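You operate a simulated robot arm through the tools that you are given. There is no shell and no other tool.

You run a simulated robot arm. Do the job below in one go: nothing can be reset, and whatever is moved stays where it is left.

JOB
Put things in order on the top of the fill bench. At the end: the silver can from the top of the fill bench stands where the clear beaker stood; the orange test card (marked "TWO") is on the white box; the clear beaker stands where the blue beaker stood; the blue beaker is on the brown labelled carton; whatever was shut is shut again. Leave all else as you found it, and nothing knocked over. Set down upright: blue beaker.

The check looks at the end state, three seconds after you hand in, the way a careful person would. Anything else that was tipped, shoved, dropped, spilled or broken makes it a failure.

ROBOT AND FRAMES
A 7-joint arm with a two-finger parallel gripper, fixed in place. Base frame: the origin is at the foot of the arm, x ahead of it, y to its left, z up; the work surface is at about z = 840. Lengths are in mm, angles in rad, forces in N, time in s.
With the tool pointing down near the work surface it reaches from about 240 to 680 mm from the base axis. Its first joint turns from -1.152 to 1.152 rad. Payload 2.4 kg.
Tool frame: the origin (TCP) lies between the finger pads and is the grasp point; the fingertips stand 30 mm ahead of it; z points along the fingers, y is the line along which they close. The gripper opens to 94 mm. The fingers are 28 mm wide and 10 mm thick; the gripper's body (50 by 96 mm) begins 55 mm behind the TCP.
Orientation is that of the tool frame in the base frame, as a unit quaternion [x, y, z, w]. With the fingers straight down and closing along the base's y, the tool's x points along the base's -x, its y along +y and its z along -z.

CONTROLS
- The arm moves only by the tool apply_moves. Its argument "rows" is a list of rows, each an object of numbers (a shift or turn left out is 0, a gripper value left out holds the last): "x", "y", "z": the shift along the tool's x, y, z in units of 20 mm (1.0 is 20 mm); "ax", "ay", "az": the turn, a rotation vector about the tool's x, y, z in units of 6 degrees (1.0 is 6 degrees); "gripper": the gripper command, from -1 (fully open) to 1 (shut), values between in proportion. In form: [{"x": .., "y": .., "z": .., "ax": .., "ay": .., "az": .., "gripper": ..}, ...]. A call has 1 to 20 rows; each row shifts and turns the commanded pose from where the row before left it, along the tool's axes as they then stand. A call with a number of a shift or a turn outside -1 to 1 is refused whole. A row lasts 0.2 s, in which the tool goes at most 50 mm and 0.15 rad; a call with a longer step from one row to the next is refused whole, and so is a gripper value outside its range. Where a pose cannot be reached the arm comes as near as it can. A force on the tool above 40 N (or 10 N above the force at the start of the call, whichever is more), or a blocked arm, ends the call early, and 0.2 s more pass. Each finger travels about 153 mm/s and halts on what it meets, pressing with about 45 N; the grip force reading is that of the motor and also rises with nothing between the fingers. The clock runs only during rows and for 0.2 s after the last one: add rows that do not move to give the fingers time. The reply holds the time, the measured pose of the TCP, the force on the tool along the base axes, the opening and the grip force, in the units named above and with some noise, with the torque about the TCP (base axes, N m) and any sound that the robot's microphone picked up, and new pictures: "pictures" is both (left out), scene, wrist or none.
- Cameras (640 x 400 px; columns grow to the right, rows downward): "scene" is fixed at [53.2, 470, 1445.4]; the picture's right is [-0.70, -0.71, 0.00], its down [-0.41, 0.40, -0.82] and it looks along [0.59, -0.58, -0.57] (base axes); focal length 328 px, centre (320, 200). "wrist" rides on the gripper at [76, 14, -102] in the tool frame; the picture's right is [-0.18, 0.98, 0.00], its down [-0.75, -0.14, -0.64] and it looks along [-0.63, -0.12, 0.77] (tool axes); focal length 243 px, centre (320, 200). There is no depth. A picture from a camera that has moved, and an enlarged one, comes with that camera's place and axes in the base frame and with its lens. The place of the scene camera against the robot may be out by one fixed shift of up to 18 mm in any direction.
- inspect(camera, box): a new picture of the part [left, top, right, bottom] of that camera's present view, enlarged. The clock stands still meanwhile.
- finish_job(): hands the job in; it is judged then, once.

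Places have to be worked out from the pictures, the camera data and where the tool is seen. Open the gripper and draw the arm clear of the work before you hand the job in, unless the task says otherwise.

The tools are called after "Request:" by a JSON object that holds its "method" and its "body". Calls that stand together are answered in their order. apply_moves: Moves the arm, as the interface text tells. Its arguments: {"type":"object","properties":{"rows":{"type":"array"},"pictures":{"type":"string","enum":["both","scene","wrist","none"]}},"required":["rows"]} The other tools are called the same way: inspect (camera, box) takes an enlarged picture of a part of a camera's view; finish_job () hands the job in.

At the start:

```text
time: 0.0
tool_pos: [426.8, -24.8, 1209.2]
ee_rot: [-0.001, 1.0, 0.0, -0.001]
ft_force: [-0.4, -0.4, 0.3]
moment: [0.02, 0.03, 0.02]
width: 94.0
grip_force: 0.1
```

scene: 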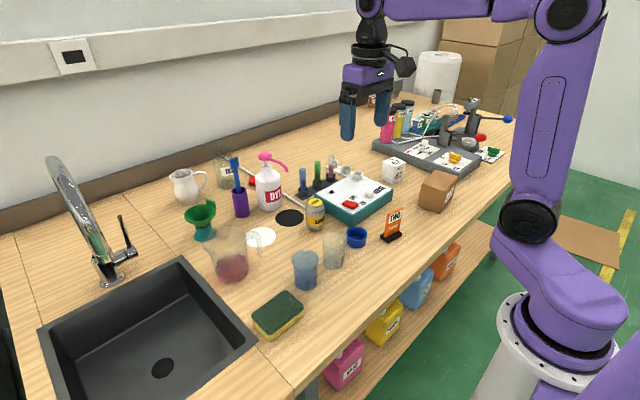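
wrist: 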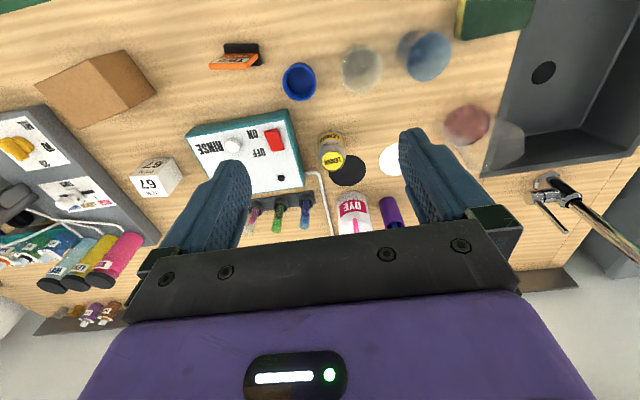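

I'll start by looking closely at the bench in both pictures to identify the can, the beakers, the card, the white box and the carton.

Request:
{"method": "inspect", "body": {"camera": "scene", "box": [180, 140, 340, 320]}}

Request:
{"method": "inspect", "body": {"camera": "scene", "box": [300, 140, 480, 260]}}

Request:
{"method": "inspect", "body": {"camera": "scene", "box": [360, 60, 520, 170]}}

Request:
{"method": "inspect", "body": {"camera": "wrist", "box": [200, 0, 540, 210]}}

Request:
{"method": "inspect", "body": {"camera": "wrist", "box": [0, 30, 320, 240]}}

```text
2.22 times, centred on (260, 230) of scene
camera zoom: at [53.2, 470.0, 1445.4], right [-0.7, -0.71, 0.0], down [-0.41, 0.4, -0.82], along [0.59, -0.58, -0.57], focal length 729 px, centre (453, 133)
```

zoom: 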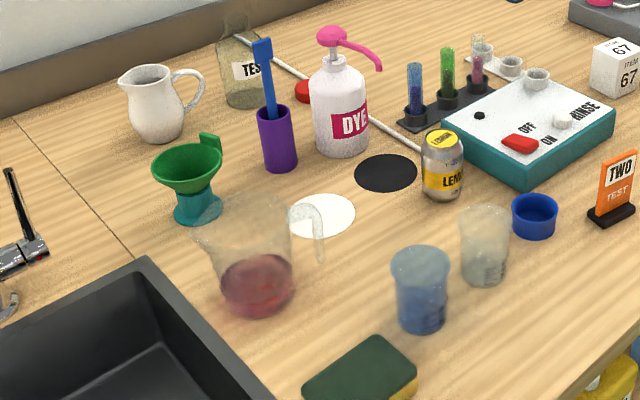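

```text
3.33 times, centred on (390, 200) of scene
camera zoom: at [53.2, 470.0, 1445.4], right [-0.7, -0.71, 0.0], down [-0.41, 0.4, -0.82], along [0.59, -0.58, -0.57], focal length 1093 px, centre (87, 200)
```

zoom: 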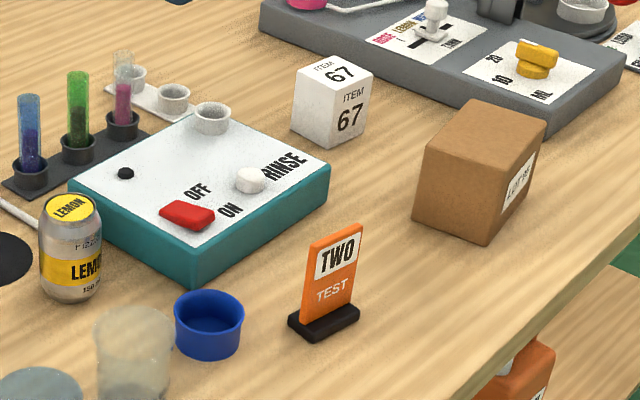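

```text
3.64 times, centred on (440, 115) of scene
camera zoom: at [53.2, 470.0, 1445.4], right [-0.7, -0.71, 0.0], down [-0.41, 0.4, -0.82], along [0.59, -0.58, -0.57], focal length 1192 px, centre (-116, 509)
```

zoom: 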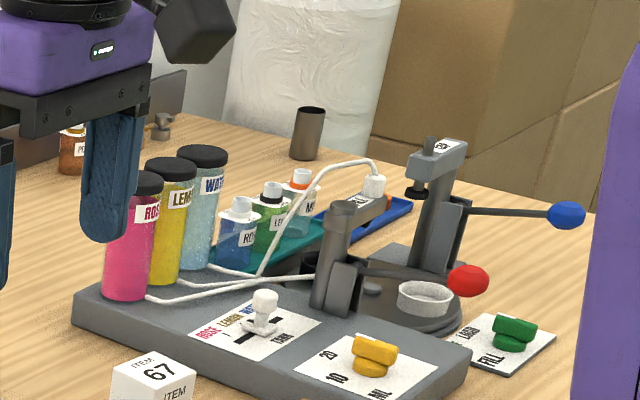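

```text
1.88 times, centred on (370, 105) of wrist
camera zoom: at [349.9, -9.8, 1310.3], right [0.18, 0.98, 0.0], down [0.75, -0.14, 0.64], along [0.63, -0.12, -0.77], focal length 457 px, centre (226, 379)
```

zoom: 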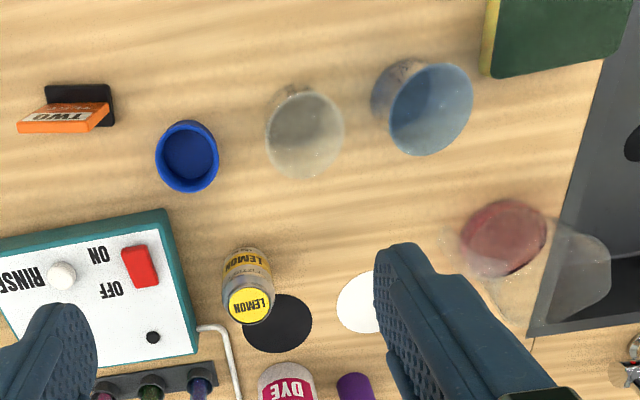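

```text
1.90 times, centred on (160, 135) of wrist
camera zoom: at [349.9, -9.8, 1310.3], right [0.18, 0.98, 0.0], down [0.75, -0.14, 0.64], along [0.63, -0.12, -0.77], focal length 462 px, centre (625, 324)
```

zoom: 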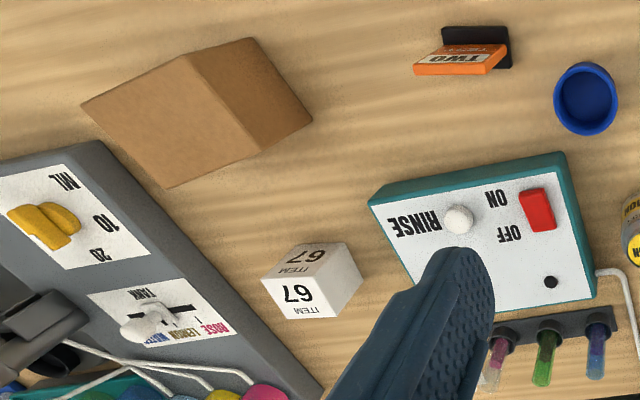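

Now I'll enlarge the far grey cylinder, the can, the card and the carton to be sure which is which.

Request:
{"method": "inspect", "body": {"camera": "scene", "box": [405, 80, 469, 120]}}

Request:
{"method": "inspect", "body": {"camera": "scene", "box": [280, 180, 376, 240]}}

Request:
{"method": "inspect", "body": {"camera": "scene", "box": [260, 220, 372, 290]}}

Request:
{"method": "inspect", "body": {"camera": "scene", "box": [365, 150, 477, 250]}}

Request:
{"method": "inspect", "body": {"camera": "scene", "box": [300, 220, 500, 400]}}

```text
10.00 times, centred on (437, 100) of scene
camera zoom: at [53.2, 470.0, 1445.4], right [-0.7, -0.71, 0.0], down [-0.41, 0.4, -0.82], along [0.59, -0.58, -0.57], focal length 3279 px, centre (-850, 1200)
```

zoom: 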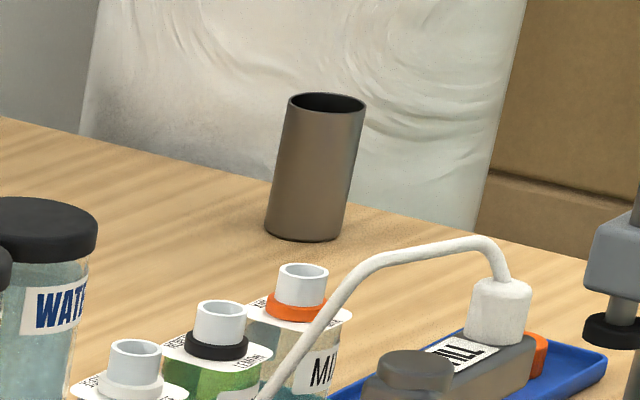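

```text
6.67 times, centred on (328, 210) of scene
camera zoom: at [53.2, 470.0, 1445.4], right [-0.7, -0.71, 0.0], down [-0.41, 0.4, -0.82], along [0.59, -0.58, -0.57], focal length 2186 px, centre (267, 133)
```

zoom: 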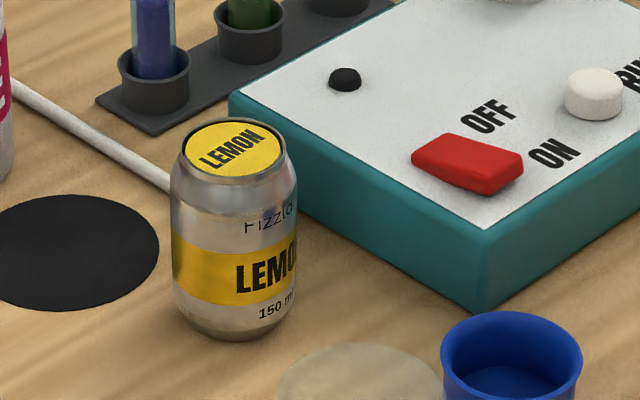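

```text
5.71 times, centred on (316, 255) of scene
camera zoom: at [53.2, 470.0, 1445.4], right [-0.7, -0.71, 0.0], down [-0.41, 0.4, -0.82], along [0.59, -0.58, -0.57], focal length 1874 px, centre (343, -114)
```

zoom: 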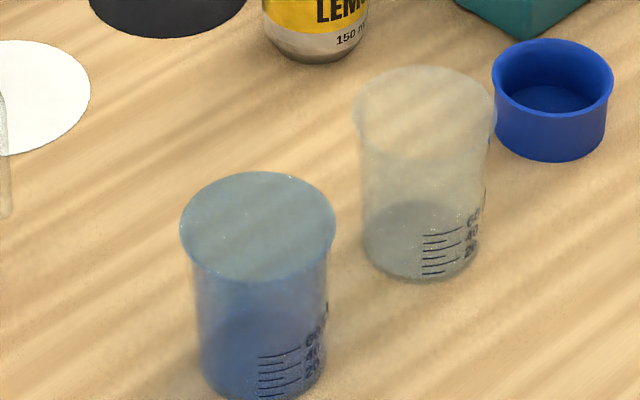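

```text
4.00 times, centred on (421, 200) of scene
camera zoom: at [53.2, 470.0, 1445.4], right [-0.7, -0.71, 0.0], down [-0.41, 0.4, -0.82], along [0.59, -0.58, -0.57], focal length 1312 px, centre (-84, 200)
```

zoom: 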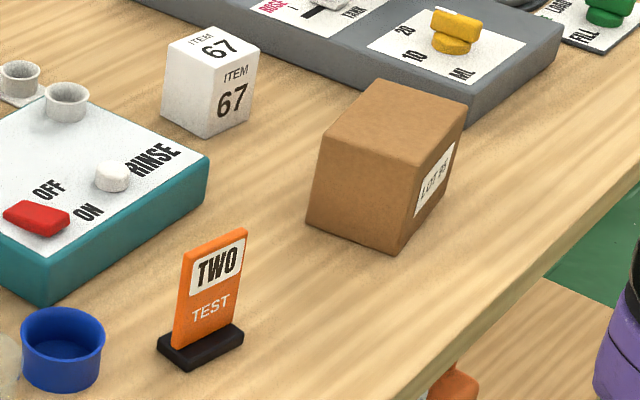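

```text
2.22 times, centred on (400, 310) of scene
camera zoom: at [53.2, 470.0, 1445.4], right [-0.7, -0.71, 0.0], down [-0.41, 0.4, -0.82], along [0.59, -0.58, -0.57], focal length 729 px, centre (142, -44)
```

zoom: 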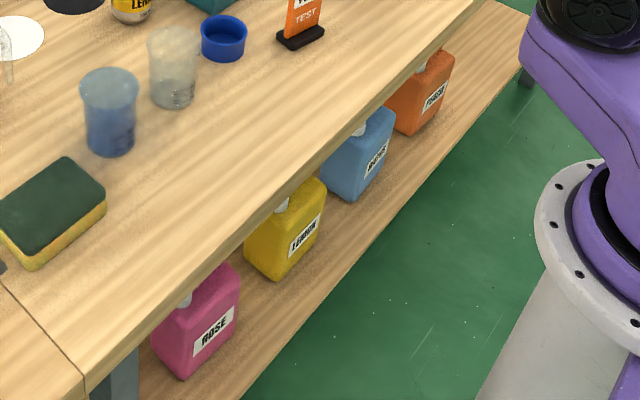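

The silver can is the LEMON can (upper bench), the white box is "ITEM 67", and the brown "LOT" carton lies right of the card. From the wrist view I put the blue beaker near (442,130), the clear one near (443,36); I'll move above the blue beaker at about z 1060 for a closer look.

Request:
{"method": "apply_moves", "body": {"rows": [{"x": -0.1, "y": 0.97, "z": 0.93, "gripper": -1}, {"x": -0.1, "y": 0.97, "z": 0.93}, {"x": -0.1, "y": 0.97, "z": 0.93}, {"x": -0.1, "y": 0.97, "z": 0.93}, {"x": -0.1, "y": 0.97, "z": 0.93}, {"x": -0.1, "y": 0.97, "z": 0.93}, {"x": -0.1, "y": 0.97, "z": 0.93}, {"x": -0.1, "y": 0.97, "z": 0.93}, {}], "pictures": "both"}}

```text
time: 2.0
tool_pos: [442.4, 130.6, 1058.3]
ee_rot: [0.001, 1.0, 0.0, 0.001]
ft_force: [0.1, 0.0, -0.9]
moment: [0.01, 0.0, 0.0]
width: 94.0
grip_force: 0.0
camera wrist: at [365.5, 144.8, 1160.3], right [0.18, 0.98, 0.0], down [0.75, -0.14, 0.64], along [0.63, -0.12, -0.77], focal length 243 px, centre (320, 200)
```

scene: 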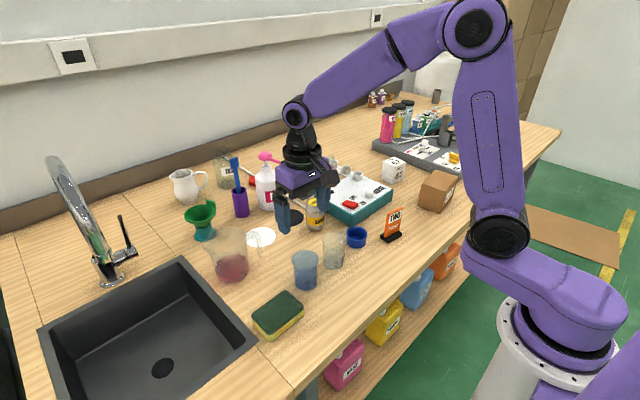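
wrist: 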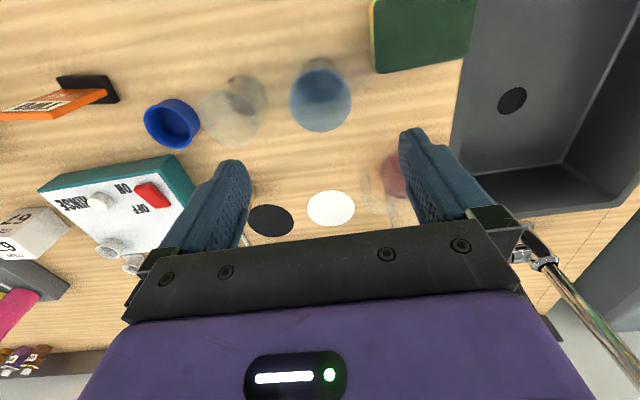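

The blue beaker's rim appears close to the tool axis. I'll enlarge to fix its centre, and look at the clear beaker and tub as well.

Request:
{"method": "inspect", "body": {"camera": "wrist", "box": [190, 40, 370, 160]}}

Request:
{"method": "inspect", "body": {"camera": "wrist", "box": [0, 50, 230, 200]}}

```text
3.33 times, centred on (280, 100) of wrist
camera zoom: at [365.5, 144.8, 1160.3], right [0.18, 0.98, 0.0], down [0.75, -0.14, 0.64], along [0.63, -0.12, -0.77], focal length 809 px, centre (453, 533)
```

zoom: 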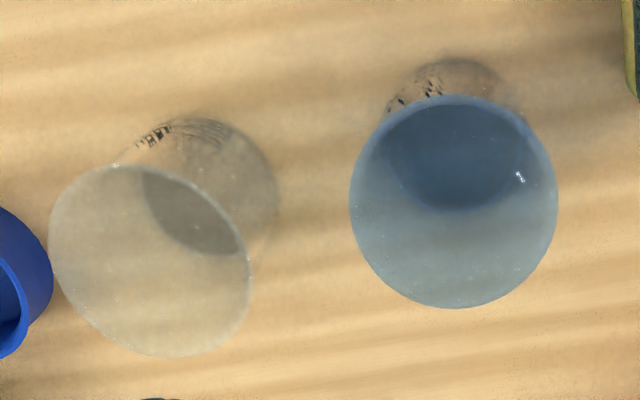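

```text
2.67 times, centred on (115, 125) of wrist
camera zoom: at [365.5, 144.8, 1160.3], right [0.18, 0.98, 0.0], down [0.75, -0.14, 0.64], along [0.63, -0.12, -0.77], focal length 647 px, centre (867, 400)
```

zoom: 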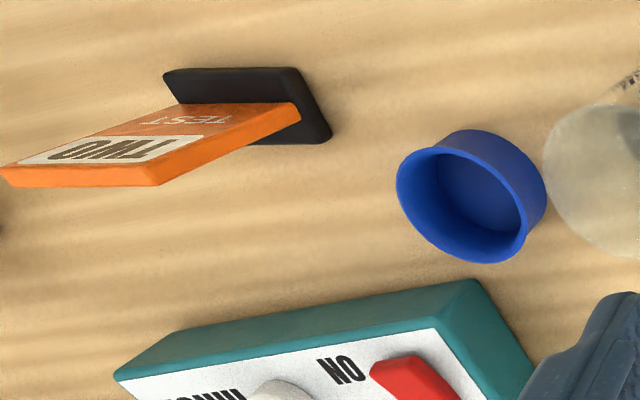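

Blue beaker: axis ≈ (443,131), rim z ≈ 913, rim dia ≈ 62; clear beaker axis ≈ (444,34.5). Before grasping, I'll survey the carton and white box from above.

Request:
{"method": "apply_moves", "body": {"rows": [{"y": -1}, {"y": -1}, {"y": -1}, {"y": -1}, {"y": -1}, {"y": -1}, {"y": -1}, {"y": -1}, {"y": -1}, {"y": -1}, {"y": -1}, {"y": -1}, {"y": -1}, {"y": -1}, {"y": -1}, {"y": -1}, {"y": -1}, {}], "pictures": "both"}}

```text
time: 5.8
tool_pos: [441.8, -208.2, 1061.5]
ee_rot: [0.0, 1.0, 0.0, 0.001]
ft_force: [0.8, 0.9, -0.6]
moment: [0.0, 0.03, -0.02]
width: 93.9
grip_force: 0.0
camera wrist: at [365.4, -193.9, 1161.8], right [0.18, 0.98, 0.0], down [0.75, -0.14, 0.64], along [0.63, -0.12, -0.77], focal length 243 px, centre (320, 200)
```

scene: 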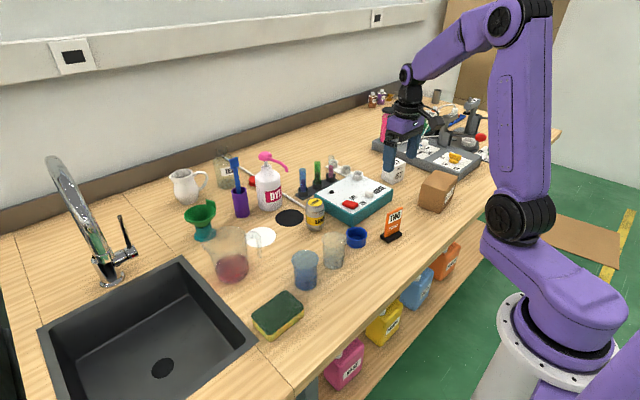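
wrist: 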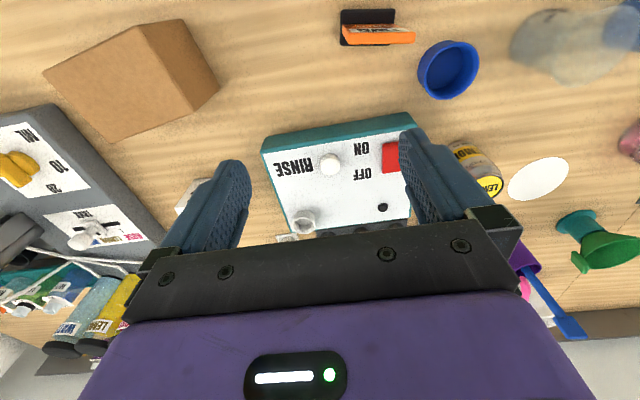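

Request:
{"method": "inspect", "body": {"camera": "wrist", "box": [30, 0, 240, 150]}}

Request:
{"method": "inspect", "body": {"camera": "wrist", "box": [310, 0, 500, 110]}}

```text
2.67 times, centred on (135, 75) of wrist
camera zoom: at [365.4, -193.9, 1161.8], right [0.18, 0.98, 0.0], down [0.75, -0.14, 0.64], along [0.63, -0.12, -0.77], focal length 647 px, centre (813, 533)
```

zoom: 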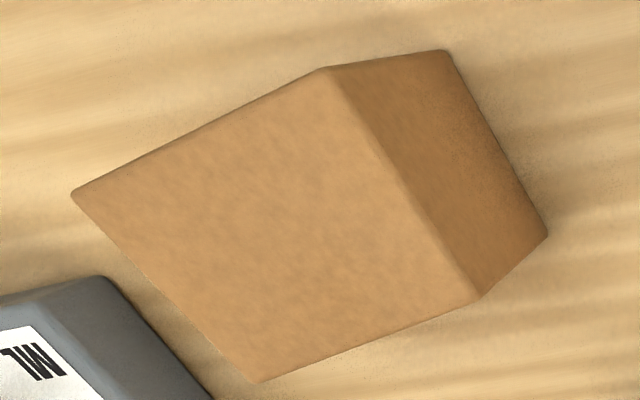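

```text
3.37 times, centred on (405, 55) of wrist
camera zoom: at [365.4, -193.9, 1161.8], right [0.18, 0.98, 0.0], down [0.75, -0.14, 0.64], along [0.63, -0.12, -0.77], focal length 817 px, centre (34, 688)
```

zoom: 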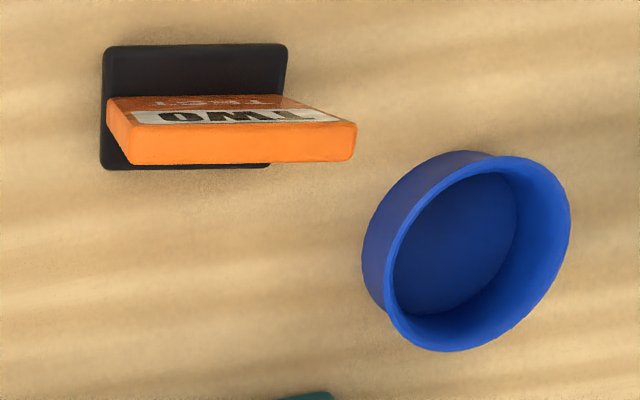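

Carton top centre ≈ (400,-389), top z ≈ 923; card plate centre ≈ (400,-149), top z ≈ 922, width ≈ 54, turned ≈ 9.7°. The white box was hidden by a finger, so I shift to y ≈ -380 to see it clearly.

Request:
{"method": "apply_moves", "body": {"rows": [{"y": -1}, {"y": -1}, {"y": -1}, {"y": -1}, {"y": -1}, {"y": -1}, {"y": -1}, {"y": -1}, {"y": -0.5}, {}], "pictures": "both"}}

```text
time: 8.0
tool_pos: [441.9, -380.2, 1061.1]
ee_rot: [0.0, 1.0, 0.0, 0.0]
ft_force: [0.1, -0.3, -0.4]
moment: [0.0, -0.02, 0.01]
width: 93.8
grip_force: 0.0
camera wrist: at [365.3, -365.1, 1162.7], right [0.18, 0.98, 0.0], down [0.75, -0.14, 0.64], along [0.63, -0.12, -0.77], focal length 243 px, centre (320, 200)
```

scene: 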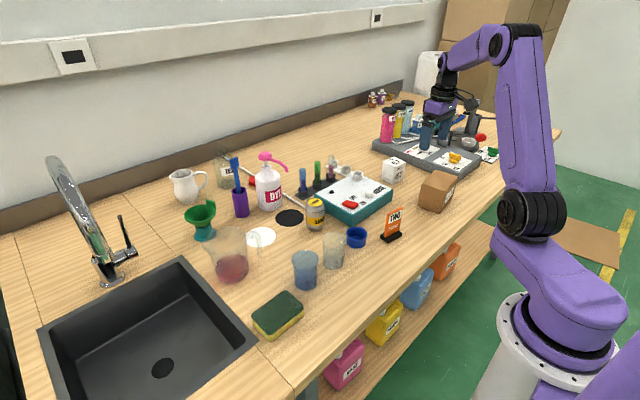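
wrist: 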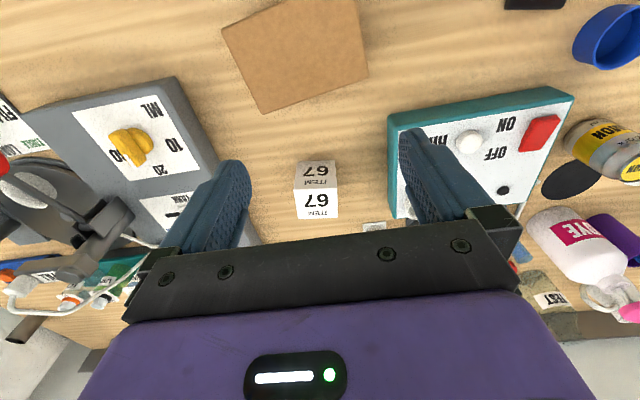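

Request:
{"method": "inspect", "body": {"camera": "wrist", "box": [260, 140, 380, 240]}}

Request:
{"method": "inspect", "body": {"camera": "wrist", "box": [200, 0, 400, 125]}}

Request:
{"method": "inspect", "body": {"camera": "wrist", "box": [500, 80, 640, 230]}}

```text
4.00 times, centred on (320, 190) of wrist
camera zoom: at [365.3, -365.1, 1162.7], right [0.18, 0.98, 0.0], down [0.75, -0.14, 0.64], along [0.63, -0.12, -0.77], focal length 970 px, centre (320, 240)
```

zoom: 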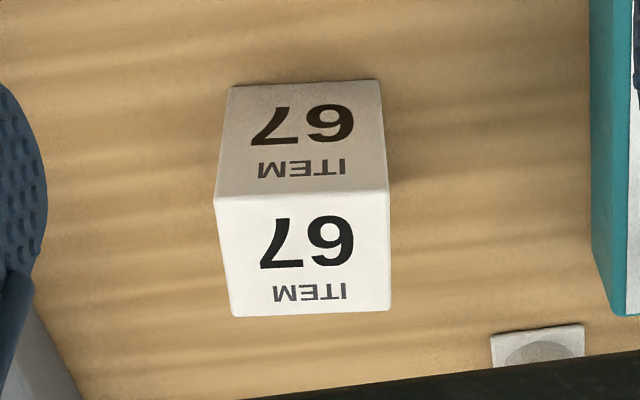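

```text
3.20 times, centred on (300, 62) of wrist
camera zoom: at [365.3, -365.1, 1162.7], right [0.18, 0.98, 0.0], down [0.75, -0.14, 0.64], along [0.63, -0.12, -0.77], focal length 776 px, centre (384, 640)
```

zoom: 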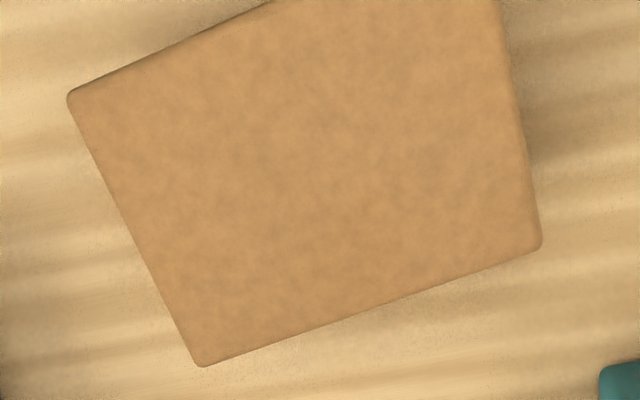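

```text
2.67 times, centred on (570, 155) of wrist
camera zoom: at [365.3, -365.1, 1162.7], right [0.18, 0.98, 0.0], down [0.75, -0.14, 0.64], along [0.63, -0.12, -0.77], focal length 647 px, centre (-347, 320)
```

zoom: 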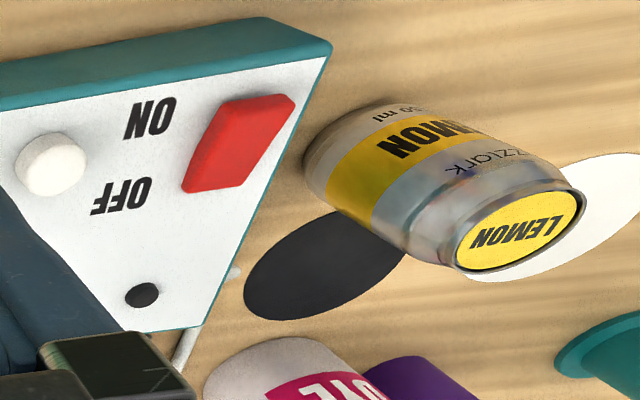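

White box top centre ≈ (581,-410), top z ≈ 909, about 57×55 — a radius of 711 mm, beyond the nominal reach. With an empty gripper I'll test whether the arm gets there tool-down at z ≈ 990, well clear of everything.

Request:
{"method": "apply_moves", "body": {"rows": [{"x": -0.87, "y": -0.19, "z": 0.44}, {"x": -0.87, "y": -0.19, "z": 0.44}, {"x": -0.87, "y": -0.19, "z": 0.44}, {"x": -0.87, "y": -0.19, "z": 0.44}, {"x": -0.87, "y": -0.19, "z": 0.44}, {"x": -0.87, "y": -0.19, "z": 0.44}, {"x": -0.87, "y": -0.19, "z": 0.44}, {"x": -0.87, "y": -0.19, "z": 0.44}, {}, {}], "pictures": "both"}}

```text
time: 10.2
tool_pos: [564.3, -399.9, 992.3]
ee_rot: [0.0, 1.0, 0.001, -0.001]
ft_force: [-0.6, -0.1, 0.1]
moment: [-0.01, 0.03, 0.0]
width: 94.1
grip_force: 0.0
out of reach, approached as far as the arm can: row 7, 8
camera wrist: at [488.0, -386.0, 1094.5], right [0.18, 0.98, 0.0], down [0.75, -0.14, 0.64], along [0.63, -0.12, -0.77], focal length 243 px, centre (320, 200)
```

scene: 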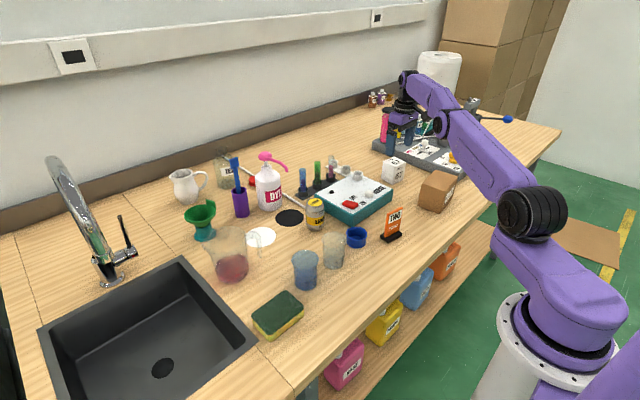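
wrist: 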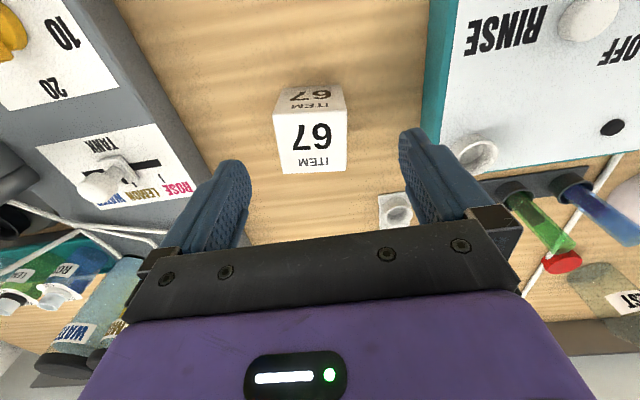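

The arm stops about 20 mm short (radius 692) with the tool straight down. I'll test the same orientation I would use for the card: yaw aligned with card/box (~9.5°) plus a 15° outward tilt, staying at this height.

Request:
{"method": "apply_moves", "body": {"rows": [{"x": 0.5}, {"az": 0.8}, {"az": 0.8}, {"ay": -0.85}, {"ay": -0.85}, {"ay": -0.85}, {}], "pictures": "none"}}

```text
time: 11.8
tool_pos: [554.6, -401.6, 991.9]
ee_rot: [0.083, 0.988, -0.011, 0.133]
ft_force: [1.0, 0.0, 0.2]
moment: [0.01, -0.01, 0.01]
width: 94.1
grip_force: 0.0
```

The tilt was achieved. Now I shift to over the box centre at (581,-410,978) to confirm it is reachable in this attitude.

Request:
{"method": "apply_moves", "body": {"rows": [{"x": -0.57, "y": -0.1, "z": 0.52}, {"x": -0.57, "y": -0.1, "z": 0.52}, {}], "pictures": "both"}}

```text
time: 12.6
tool_pos: [580.8, -410.7, 978.1]
ee_rot: [0.083, 0.988, -0.011, 0.132]
ft_force: [0.4, -0.1, 1.0]
moment: [-0.02, -0.03, -0.03]
width: 93.8
grip_force: 0.0
camera wrist: at [483.8, -379.6, 1055.8], right [0.34, 0.94, 0.05], down [0.53, -0.23, 0.82], along [0.78, -0.25, -0.57], focal length 243 px, centre (320, 200)
```

scene: 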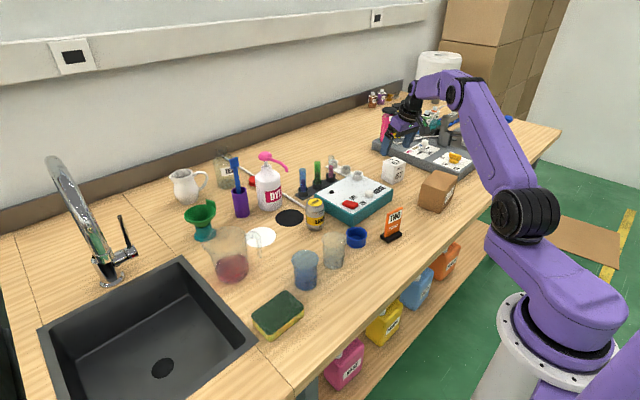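
wrist: 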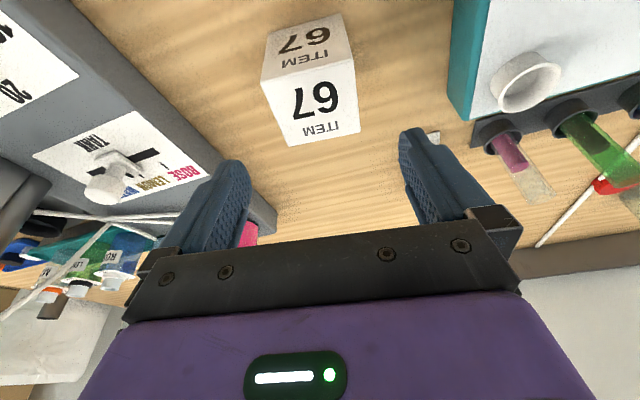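

Reachable with no contact. I'll enlarge this closer view of the box to refine its top-face corners.

Request:
{"method": "inspect", "body": {"camera": "wrist", "box": [240, 0, 400, 160]}}

```text
2.50 times, centred on (320, 80) of wrist
camera zoom: at [483.8, -379.6, 1055.8], right [0.34, 0.94, 0.05], down [0.53, -0.23, 0.82], along [0.78, -0.25, -0.57], focal length 606 px, centre (320, 500)
```

zoom: 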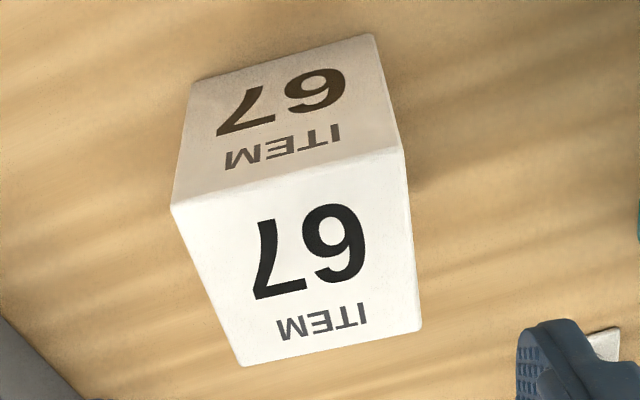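

Box top refined: centre (580,-410), z ≈ 910, yaw ≈ 8°. Keeping this attitude, I lift and go over the card at about (400,-149,1060).

Request:
{"method": "apply_moves", "body": {"rows": [{"x": -0.27, "z": -0.99}, {"x": -0.27, "z": -0.99}, {"x": -0.27, "z": -0.99}, {"x": -0.27, "z": -0.99}, {"x": 0.89, "y": 0.948, "z": -0.2435}, {"x": 0.89, "y": 0.948, "z": -0.2435}, {"x": 0.89, "y": 0.948, "z": -0.2435}, {"x": 0.89, "y": 0.948, "z": -0.2435}, {"x": 0.89, "y": 0.948, "z": -0.2435}, {"x": 0.89, "y": 0.948, "z": -0.2435}, {"x": 0.89, "y": 0.948, "z": -0.2435}, {"x": 0.89, "y": 0.948, "z": -0.2435}, {"x": 0.89, "y": 0.948, "z": -0.2435}, {"x": 0.89, "y": 0.948, "z": -0.2435}, {"x": 0.89, "y": 0.948, "z": -0.2435}, {"x": 0.89, "y": 0.948, "z": -0.2435}, {}], "pictures": "wrist"}}

```text
time: 16.2
tool_pos: [398.8, -148.0, 1061.2]
ee_rot: [0.082, 0.988, -0.01, 0.132]
ft_force: [-0.2, 0.3, 0.3]
moment: [0.02, -0.03, 0.0]
width: 94.0
grip_force: 0.1
camera wrist: at [302.1, -116.7, 1139.0], right [0.34, 0.94, 0.05], down [0.53, -0.23, 0.82], along [0.78, -0.25, -0.57], focal length 243 px, centre (320, 200)
```

wrist: 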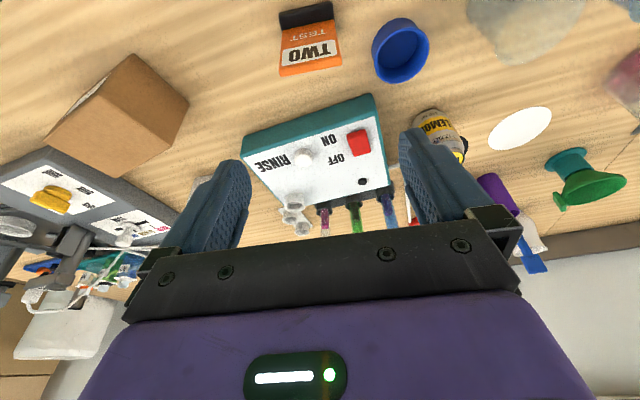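

Request:
{"method": "inspect", "body": {"camera": "wrist", "box": [250, 0, 380, 90]}}

```text
4.44 times, centred on (315, 45) of wrist
camera zoom: at [302.1, -116.7, 1139.0], right [0.34, 0.94, 0.05], down [0.53, -0.23, 0.82], along [0.78, -0.25, -0.57], focal length 1078 px, centre (342, 889)
```

zoom: 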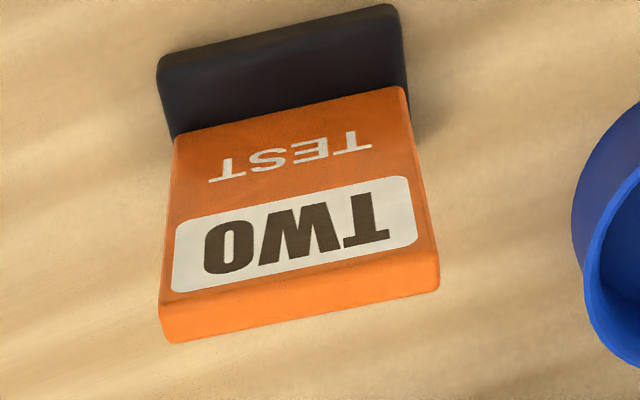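

Card plate centre ≈ (401,-150), top z ≈ 925. I descend straight down to TCP z ≈ 903 with open fingers straddling the plate's width.

Request:
{"method": "apply_moves", "body": {"rows": [{"x": 0.2194, "y": -0.007, "z": 0.851, "gripper": -1}, {"x": 0.2194, "y": -0.007, "z": 0.851}, {"x": 0.2194, "y": -0.007, "z": 0.851}, {"x": 0.2194, "y": -0.007, "z": 0.851}, {"x": 0.2194, "y": -0.007, "z": 0.851}, {"x": 0.2194, "y": -0.007, "z": 0.851}, {"x": 0.2194, "y": -0.007, "z": 0.851}, {"x": 0.2194, "y": -0.007, "z": 0.851}, {"x": 0.2194, "y": -0.007, "z": 0.851}, {}], "pictures": "both"}}

```text
time: 18.4
tool_pos: [401.9, -148.9, 902.6]
ee_rot: [0.084, 0.988, -0.011, 0.133]
ft_force: [-0.5, 0.3, 0.4]
moment: [-0.03, -0.01, -0.01]
width: 93.8
grip_force: 0.0
camera wrist: at [304.6, -118.1, 980.6], right [0.34, 0.94, 0.05], down [0.53, -0.23, 0.82], along [0.78, -0.25, -0.57], focal length 243 px, centre (320, 200)
```

scene: 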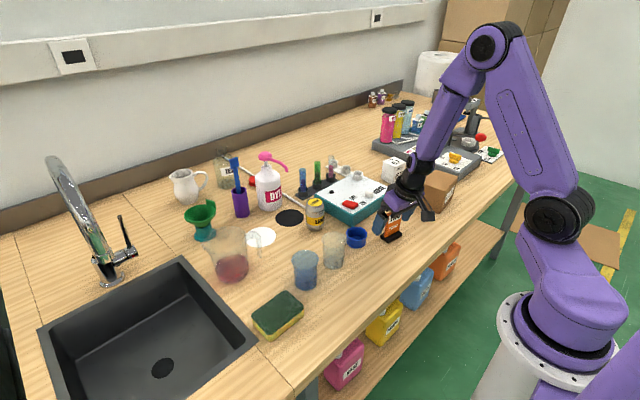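
wrist: 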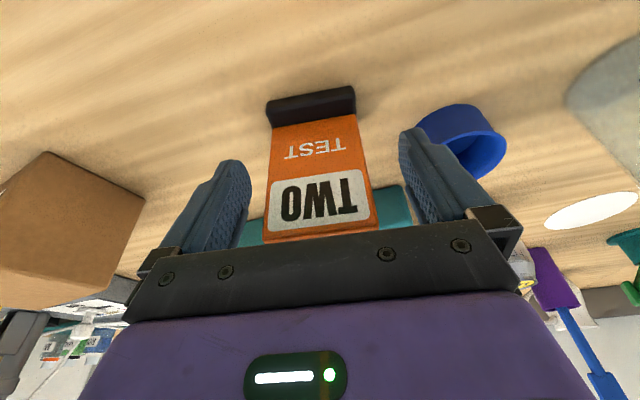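

The plate sits centred between the fingers. Closing the gripper on it.

Request:
{"method": "apply_moves", "body": {"rows": [{"gripper": 0.1}, {"gripper": 0.3}, {"gripper": 0.3}, {"gripper": 0.3}], "pictures": "wrist"}}

```text
time: 19.4
tool_pos: [402.2, -149.2, 902.3]
ee_rot: [0.083, 0.988, -0.011, 0.132]
ft_force: [-0.9, 0.5, 0.2]
moment: [0.0, 0.0, 0.01]
width: 56.3
grip_force: 45.1
camera wrist: at [304.6, -118.0, 980.8], right [0.34, 0.94, 0.05], down [0.53, -0.23, 0.82], along [0.78, -0.25, -0.57], focal length 243 px, centre (320, 200)
```

wrist: 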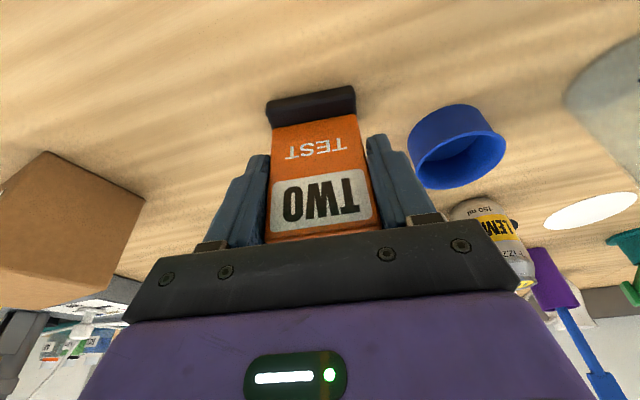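

Card gripped (width 56.3, force 45). Lifting straight up about 138 mm and checking the hold.

Request:
{"method": "apply_moves", "body": {"rows": [{"x": -0.114, "z": -0.416, "gripper": 0.3}, {"x": -0.114, "z": -0.416}, {"x": -0.2275, "z": -0.832}, {"x": -0.2275, "z": -0.832}, {"x": -0.2275, "z": -0.832}, {"x": -0.2275, "z": -0.832}, {"x": -0.2275, "z": -0.832}, {"x": -0.2275, "z": -0.832}, {"x": -0.2275, "z": -0.832}, {}], "pictures": "both"}}

```text
time: 21.6
tool_pos: [402.6, -149.8, 1040.0]
ee_rot: [0.083, 0.988, -0.012, 0.133]
ft_force: [-0.2, -0.4, -0.1]
moment: [-0.02, 0.02, 0.0]
width: 56.9
grip_force: 45.1
camera wrist: at [305.5, -118.3, 1118.6], right [0.34, 0.94, 0.05], down [0.53, -0.23, 0.82], along [0.78, -0.25, -0.57], focal length 243 px, centre (320, 200)
```

scene: 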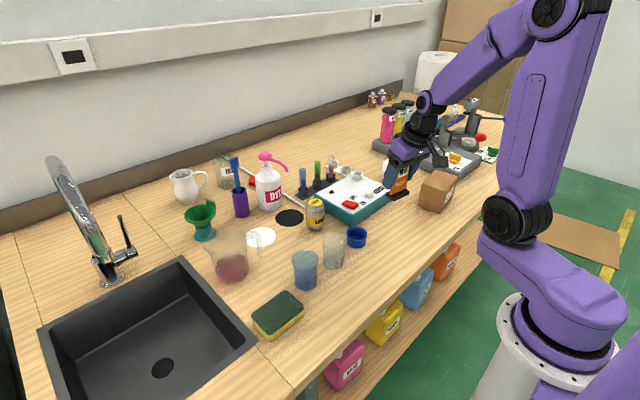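
wrist: 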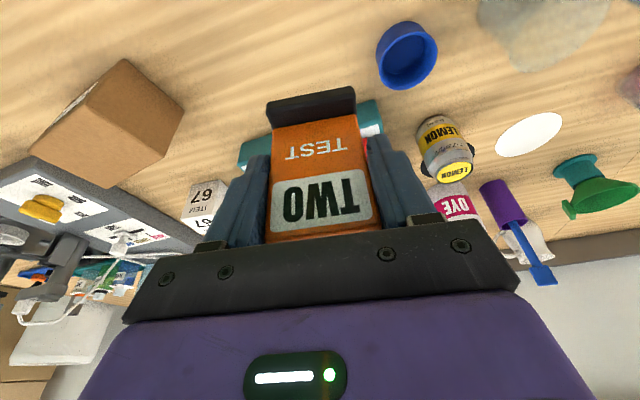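

The card is held unmoved in the grip. Now I carry it level over to above the white box.

Request:
{"method": "apply_moves", "body": {"rows": [{"x": -0.886, "y": -0.941, "z": 0.2425, "gripper": 0.3}, {"x": -0.886, "y": -0.941, "z": 0.2425}, {"x": -0.886, "y": -0.941, "z": 0.2425}, {"x": -0.886, "y": -0.941, "z": 0.2425}, {"x": -0.886, "y": -0.941, "z": 0.2425}, {"x": -0.886, "y": -0.941, "z": 0.2425}, {"x": -0.886, "y": -0.941, "z": 0.2425}, {"x": -0.886, "y": -0.941, "z": 0.2425}, {"x": -0.886, "y": -0.941, "z": 0.2425}, {"x": -0.886, "y": -0.941, "z": 0.2425}, {"x": -0.886, "y": -0.941, "z": 0.2425}, {"x": -0.886, "y": -0.941, "z": 0.2425}, {}, {}], "pictures": "both"}}

```text
time: 24.6
tool_pos: [581.1, -407.1, 1041.6]
ee_rot: [0.083, 0.988, -0.011, 0.133]
ft_force: [0.3, 1.2, -0.5]
moment: [0.02, 0.04, 0.01]
width: 57.1
grip_force: 45.0
camera wrist: at [484.8, -376.9, 1119.0], right [0.34, 0.94, 0.05], down [0.53, -0.23, 0.82], along [0.78, -0.25, -0.57], focal length 243 px, centre (320, 200)
```

scene: 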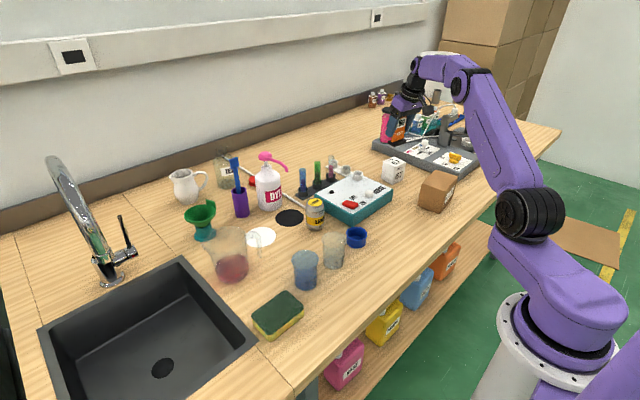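
wrist: 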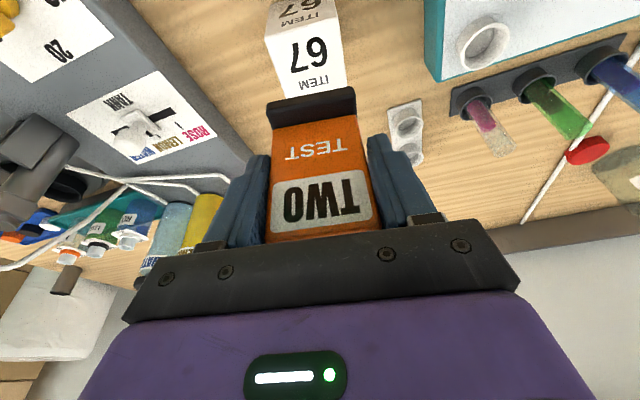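

Above the box. I lower to about 8 mm above the expected contact height (TCP z ≈ 980), with a slight lateral correction, and look again.

Request:
{"method": "apply_moves", "body": {"rows": [{"x": 0.18, "y": -0.024, "z": 0.75, "gripper": 0.3}, {"x": 0.18, "y": -0.024, "z": 0.75}, {"x": 0.18, "y": -0.024, "z": 0.75}, {"x": 0.18, "y": -0.024, "z": 0.75}, {}], "pictures": "both"}}

Request:
{"method": "inspect", "body": {"camera": "wrist", "box": [240, 40, 390, 140]}}

Request:
{"method": "inspect", "body": {"camera": "scene", "box": [360, 90, 456, 200]}}

```text
time: 25.8
tool_pos: [581.8, -410.5, 978.9]
ee_rot: [0.083, 0.988, -0.011, 0.133]
ft_force: [0.0, 0.2, -1.0]
moment: [-0.02, -0.02, 0.03]
width: 57.0
grip_force: 45.2
camera wrist: at [485.3, -379.8, 1057.2], right [0.34, 0.94, 0.05], down [0.53, -0.23, 0.82], along [0.78, -0.25, -0.57], focal length 243 px, centre (320, 200)
```

scene: 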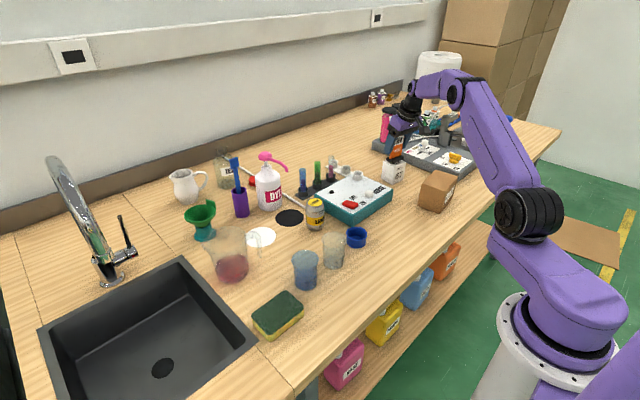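
wrist: 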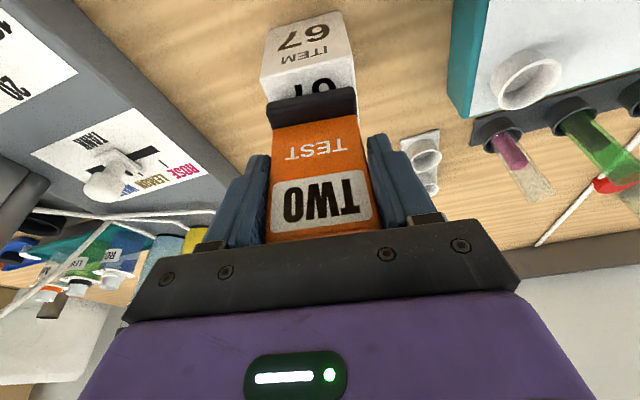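

```text
4.00 times, centred on (315, 90) of wrist
camera zoom: at [485.3, -379.8, 1057.2], right [0.34, 0.94, 0.05], down [0.53, -0.23, 0.82], along [0.78, -0.25, -0.57], focal length 970 px, centre (340, 640)
```

zoom: 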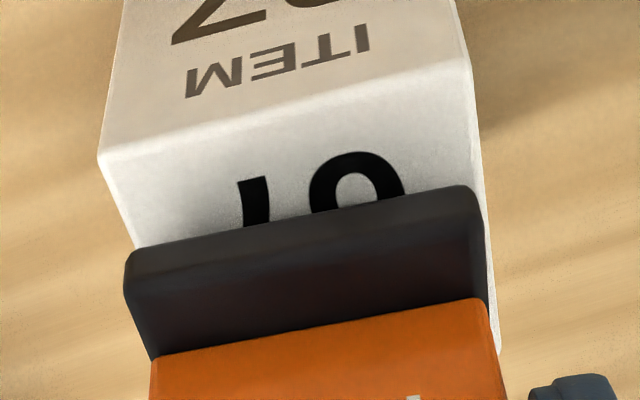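

```text
3.64 times, centred on (408, 145) of scene
camera zoom: at [53.2, 470.0, 1445.4], right [-0.7, -0.71, 0.0], down [-0.41, 0.4, -0.82], along [0.59, -0.58, -0.57], focal length 1192 px, centre (0, 400)
```

zoom: 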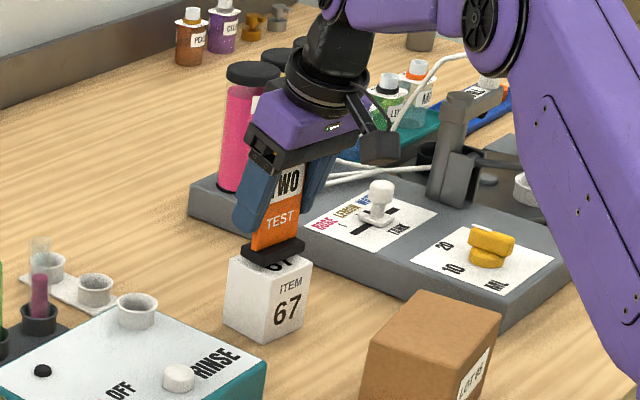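

The card base lines up with the box top (about 1 mm to correct in y) and is ~6 mm above it. I lower in small steps and watch the force.

Request:
{"method": "apply_moves", "body": {"rows": [{"x": 0.0132, "y": 0.025, "z": 0.0482, "gripper": 0.3}, {"x": 0.0132, "y": 0.025, "z": 0.0482}, {"x": 0.0132, "z": 0.0482}, {"x": 0.0132, "z": 0.0482}, {"x": 0.0132, "z": 0.0482}, {}], "pictures": "wrist"}}

```text
time: 27.2
tool_pos: [583.5, -409.8, 974.5]
ee_rot: [0.083, 0.988, -0.012, 0.133]
ft_force: [-1.1, 1.1, 4.3]
moment: [0.15, 0.03, 0.01]
width: 56.9
grip_force: 44.8
camera wrist: at [486.0, -378.7, 1052.4], right [0.34, 0.94, 0.05], down [0.53, -0.23, 0.82], along [0.78, -0.25, -0.57], focal length 243 px, centre (320, 200)
```

wrist: 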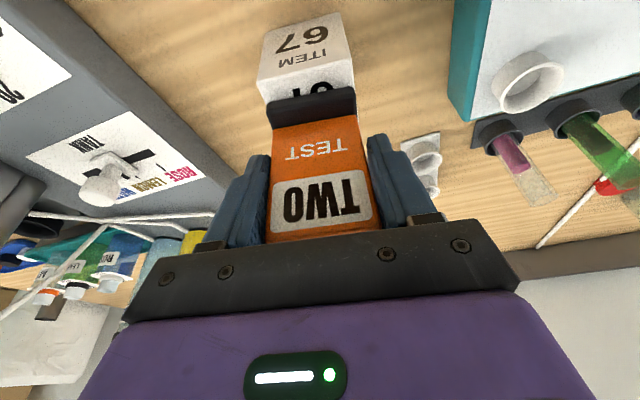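

The force rose to 4.3 N upward, so the card base touches the box at TCP z ≈ 974.5. I'll enlarge the view to check seating before releasing.

Request:
{"method": "inspect", "body": {"camera": "wrist", "box": [240, 30, 390, 130]}}

Request:
{"method": "inspect", "body": {"camera": "scene", "box": [376, 120, 440, 200]}}

```text
4.00 times, centred on (315, 80) of wrist
camera zoom: at [486.0, -378.7, 1052.4], right [0.34, 0.94, 0.05], down [0.53, -0.23, 0.82], along [0.78, -0.25, -0.57], focal length 970 px, centre (340, 680)
```

zoom: 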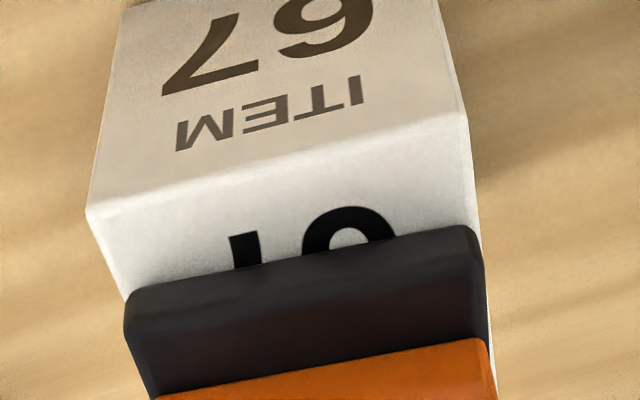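

```text
5.00 times, centred on (408, 160) of scene
camera zoom: at [53.1, 470.1, 1445.3], right [-0.7, -0.71, 0.0], down [-0.41, 0.4, -0.82], along [0.59, -0.58, -0.57], focal length 1640 px, centre (-120, 400)
```

zoom: 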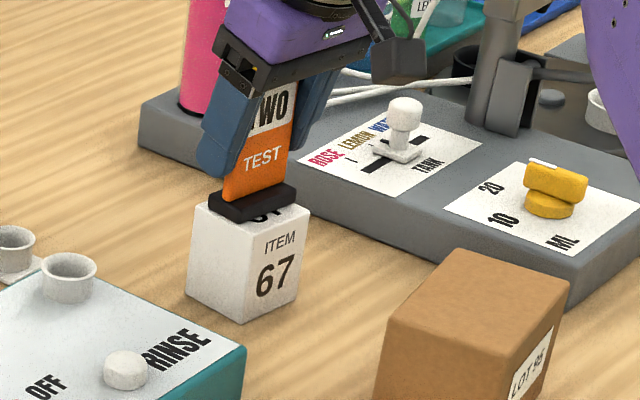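

The card stands flat on the box, aligned. I open the gripper and rise straight up.

Request:
{"method": "apply_moves", "body": {"rows": [{"gripper": 0.0}, {"gripper": -0.6}, {"gripper": -1}, {"gripper": -1}, {"x": -0.114, "z": -0.416}, {"x": -0.2275, "z": -0.832}, {"x": -0.2275, "z": -0.832}, {"x": -0.2275, "z": -0.832}, {"x": -0.2275, "z": -0.832}, {"x": -0.2275, "z": -0.832}, {}], "pictures": "both"}}

Request:
{"method": "inspect", "body": {"camera": "scene", "box": [370, 110, 450, 200]}}

```text
time: 29.6
tool_pos: [580.6, -409.3, 1069.3]
ee_rot: [0.083, 0.988, -0.011, 0.132]
ft_force: [-0.8, 0.2, -0.2]
moment: [0.01, -0.01, 0.03]
width: 93.8
grip_force: 0.1
camera wrist: at [484.0, -378.0, 1147.9], right [0.34, 0.94, 0.05], down [0.53, -0.23, 0.82], along [0.78, -0.25, -0.57], focal length 243 px, centre (320, 200)
```

scene: 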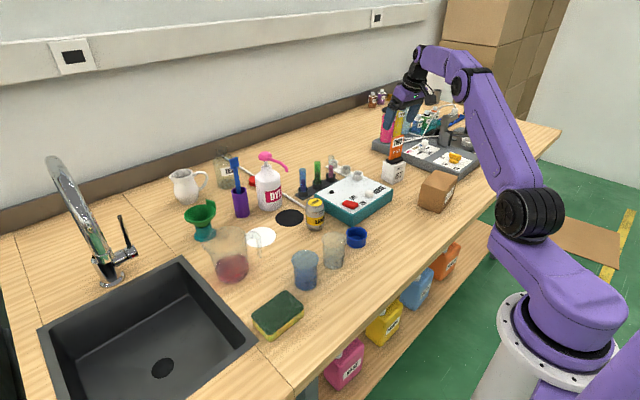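
wrist: 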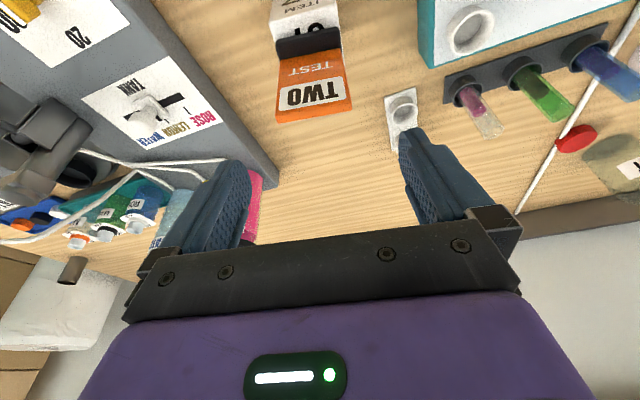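

```text
4.44 times, centred on (410, 155) of scene
camera zoom: at [53.2, 470.0, 1445.4], right [-0.7, -0.71, 0.0], down [-0.41, 0.4, -0.82], along [0.59, -0.58, -0.57], focal length 1458 px, centre (-80, 400)
```

zoom: 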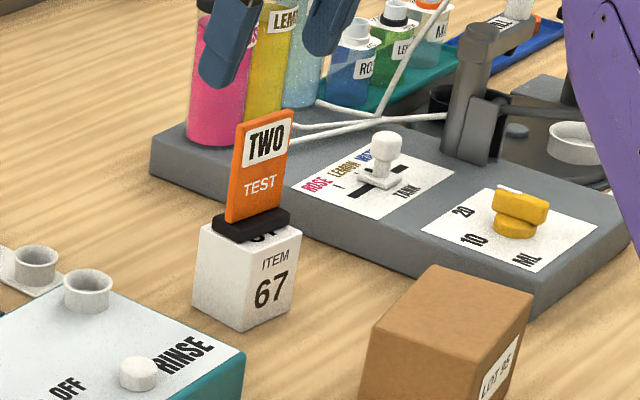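

The card stands on the white box. Now I back off, bring the tool upright again (undo tilt then yaw), and head toward the blue beaker.

Request:
{"method": "apply_moves", "body": {"rows": [{"x": 0.965, "z": -0.264}, {"x": 0.965, "z": -0.264}, {"x": 0.965, "z": -0.264}, {"x": 0.965, "z": -0.264}, {"x": 0.965, "z": -0.264}, {"ay": 0.85}, {"ay": 0.85}, {"ay": 0.85}, {"az": -0.8}, {"az": -0.8}, {"y": 1}, {"y": 1}, {"y": 1}, {"y": 1}, {"y": 1}, {"y": 1}, {"y": 1}, {"y": 1}, {"y": 1}, {}], "pictures": "none"}}

```text
time: 33.8
tool_pos: [483.5, -212.0, 1068.1]
ee_rot: [0.0, 1.0, 0.0, 0.0]
ft_force: [0.3, -1.1, 0.1]
moment: [-0.04, 0.03, -0.03]
width: 93.8
grip_force: 0.0
```

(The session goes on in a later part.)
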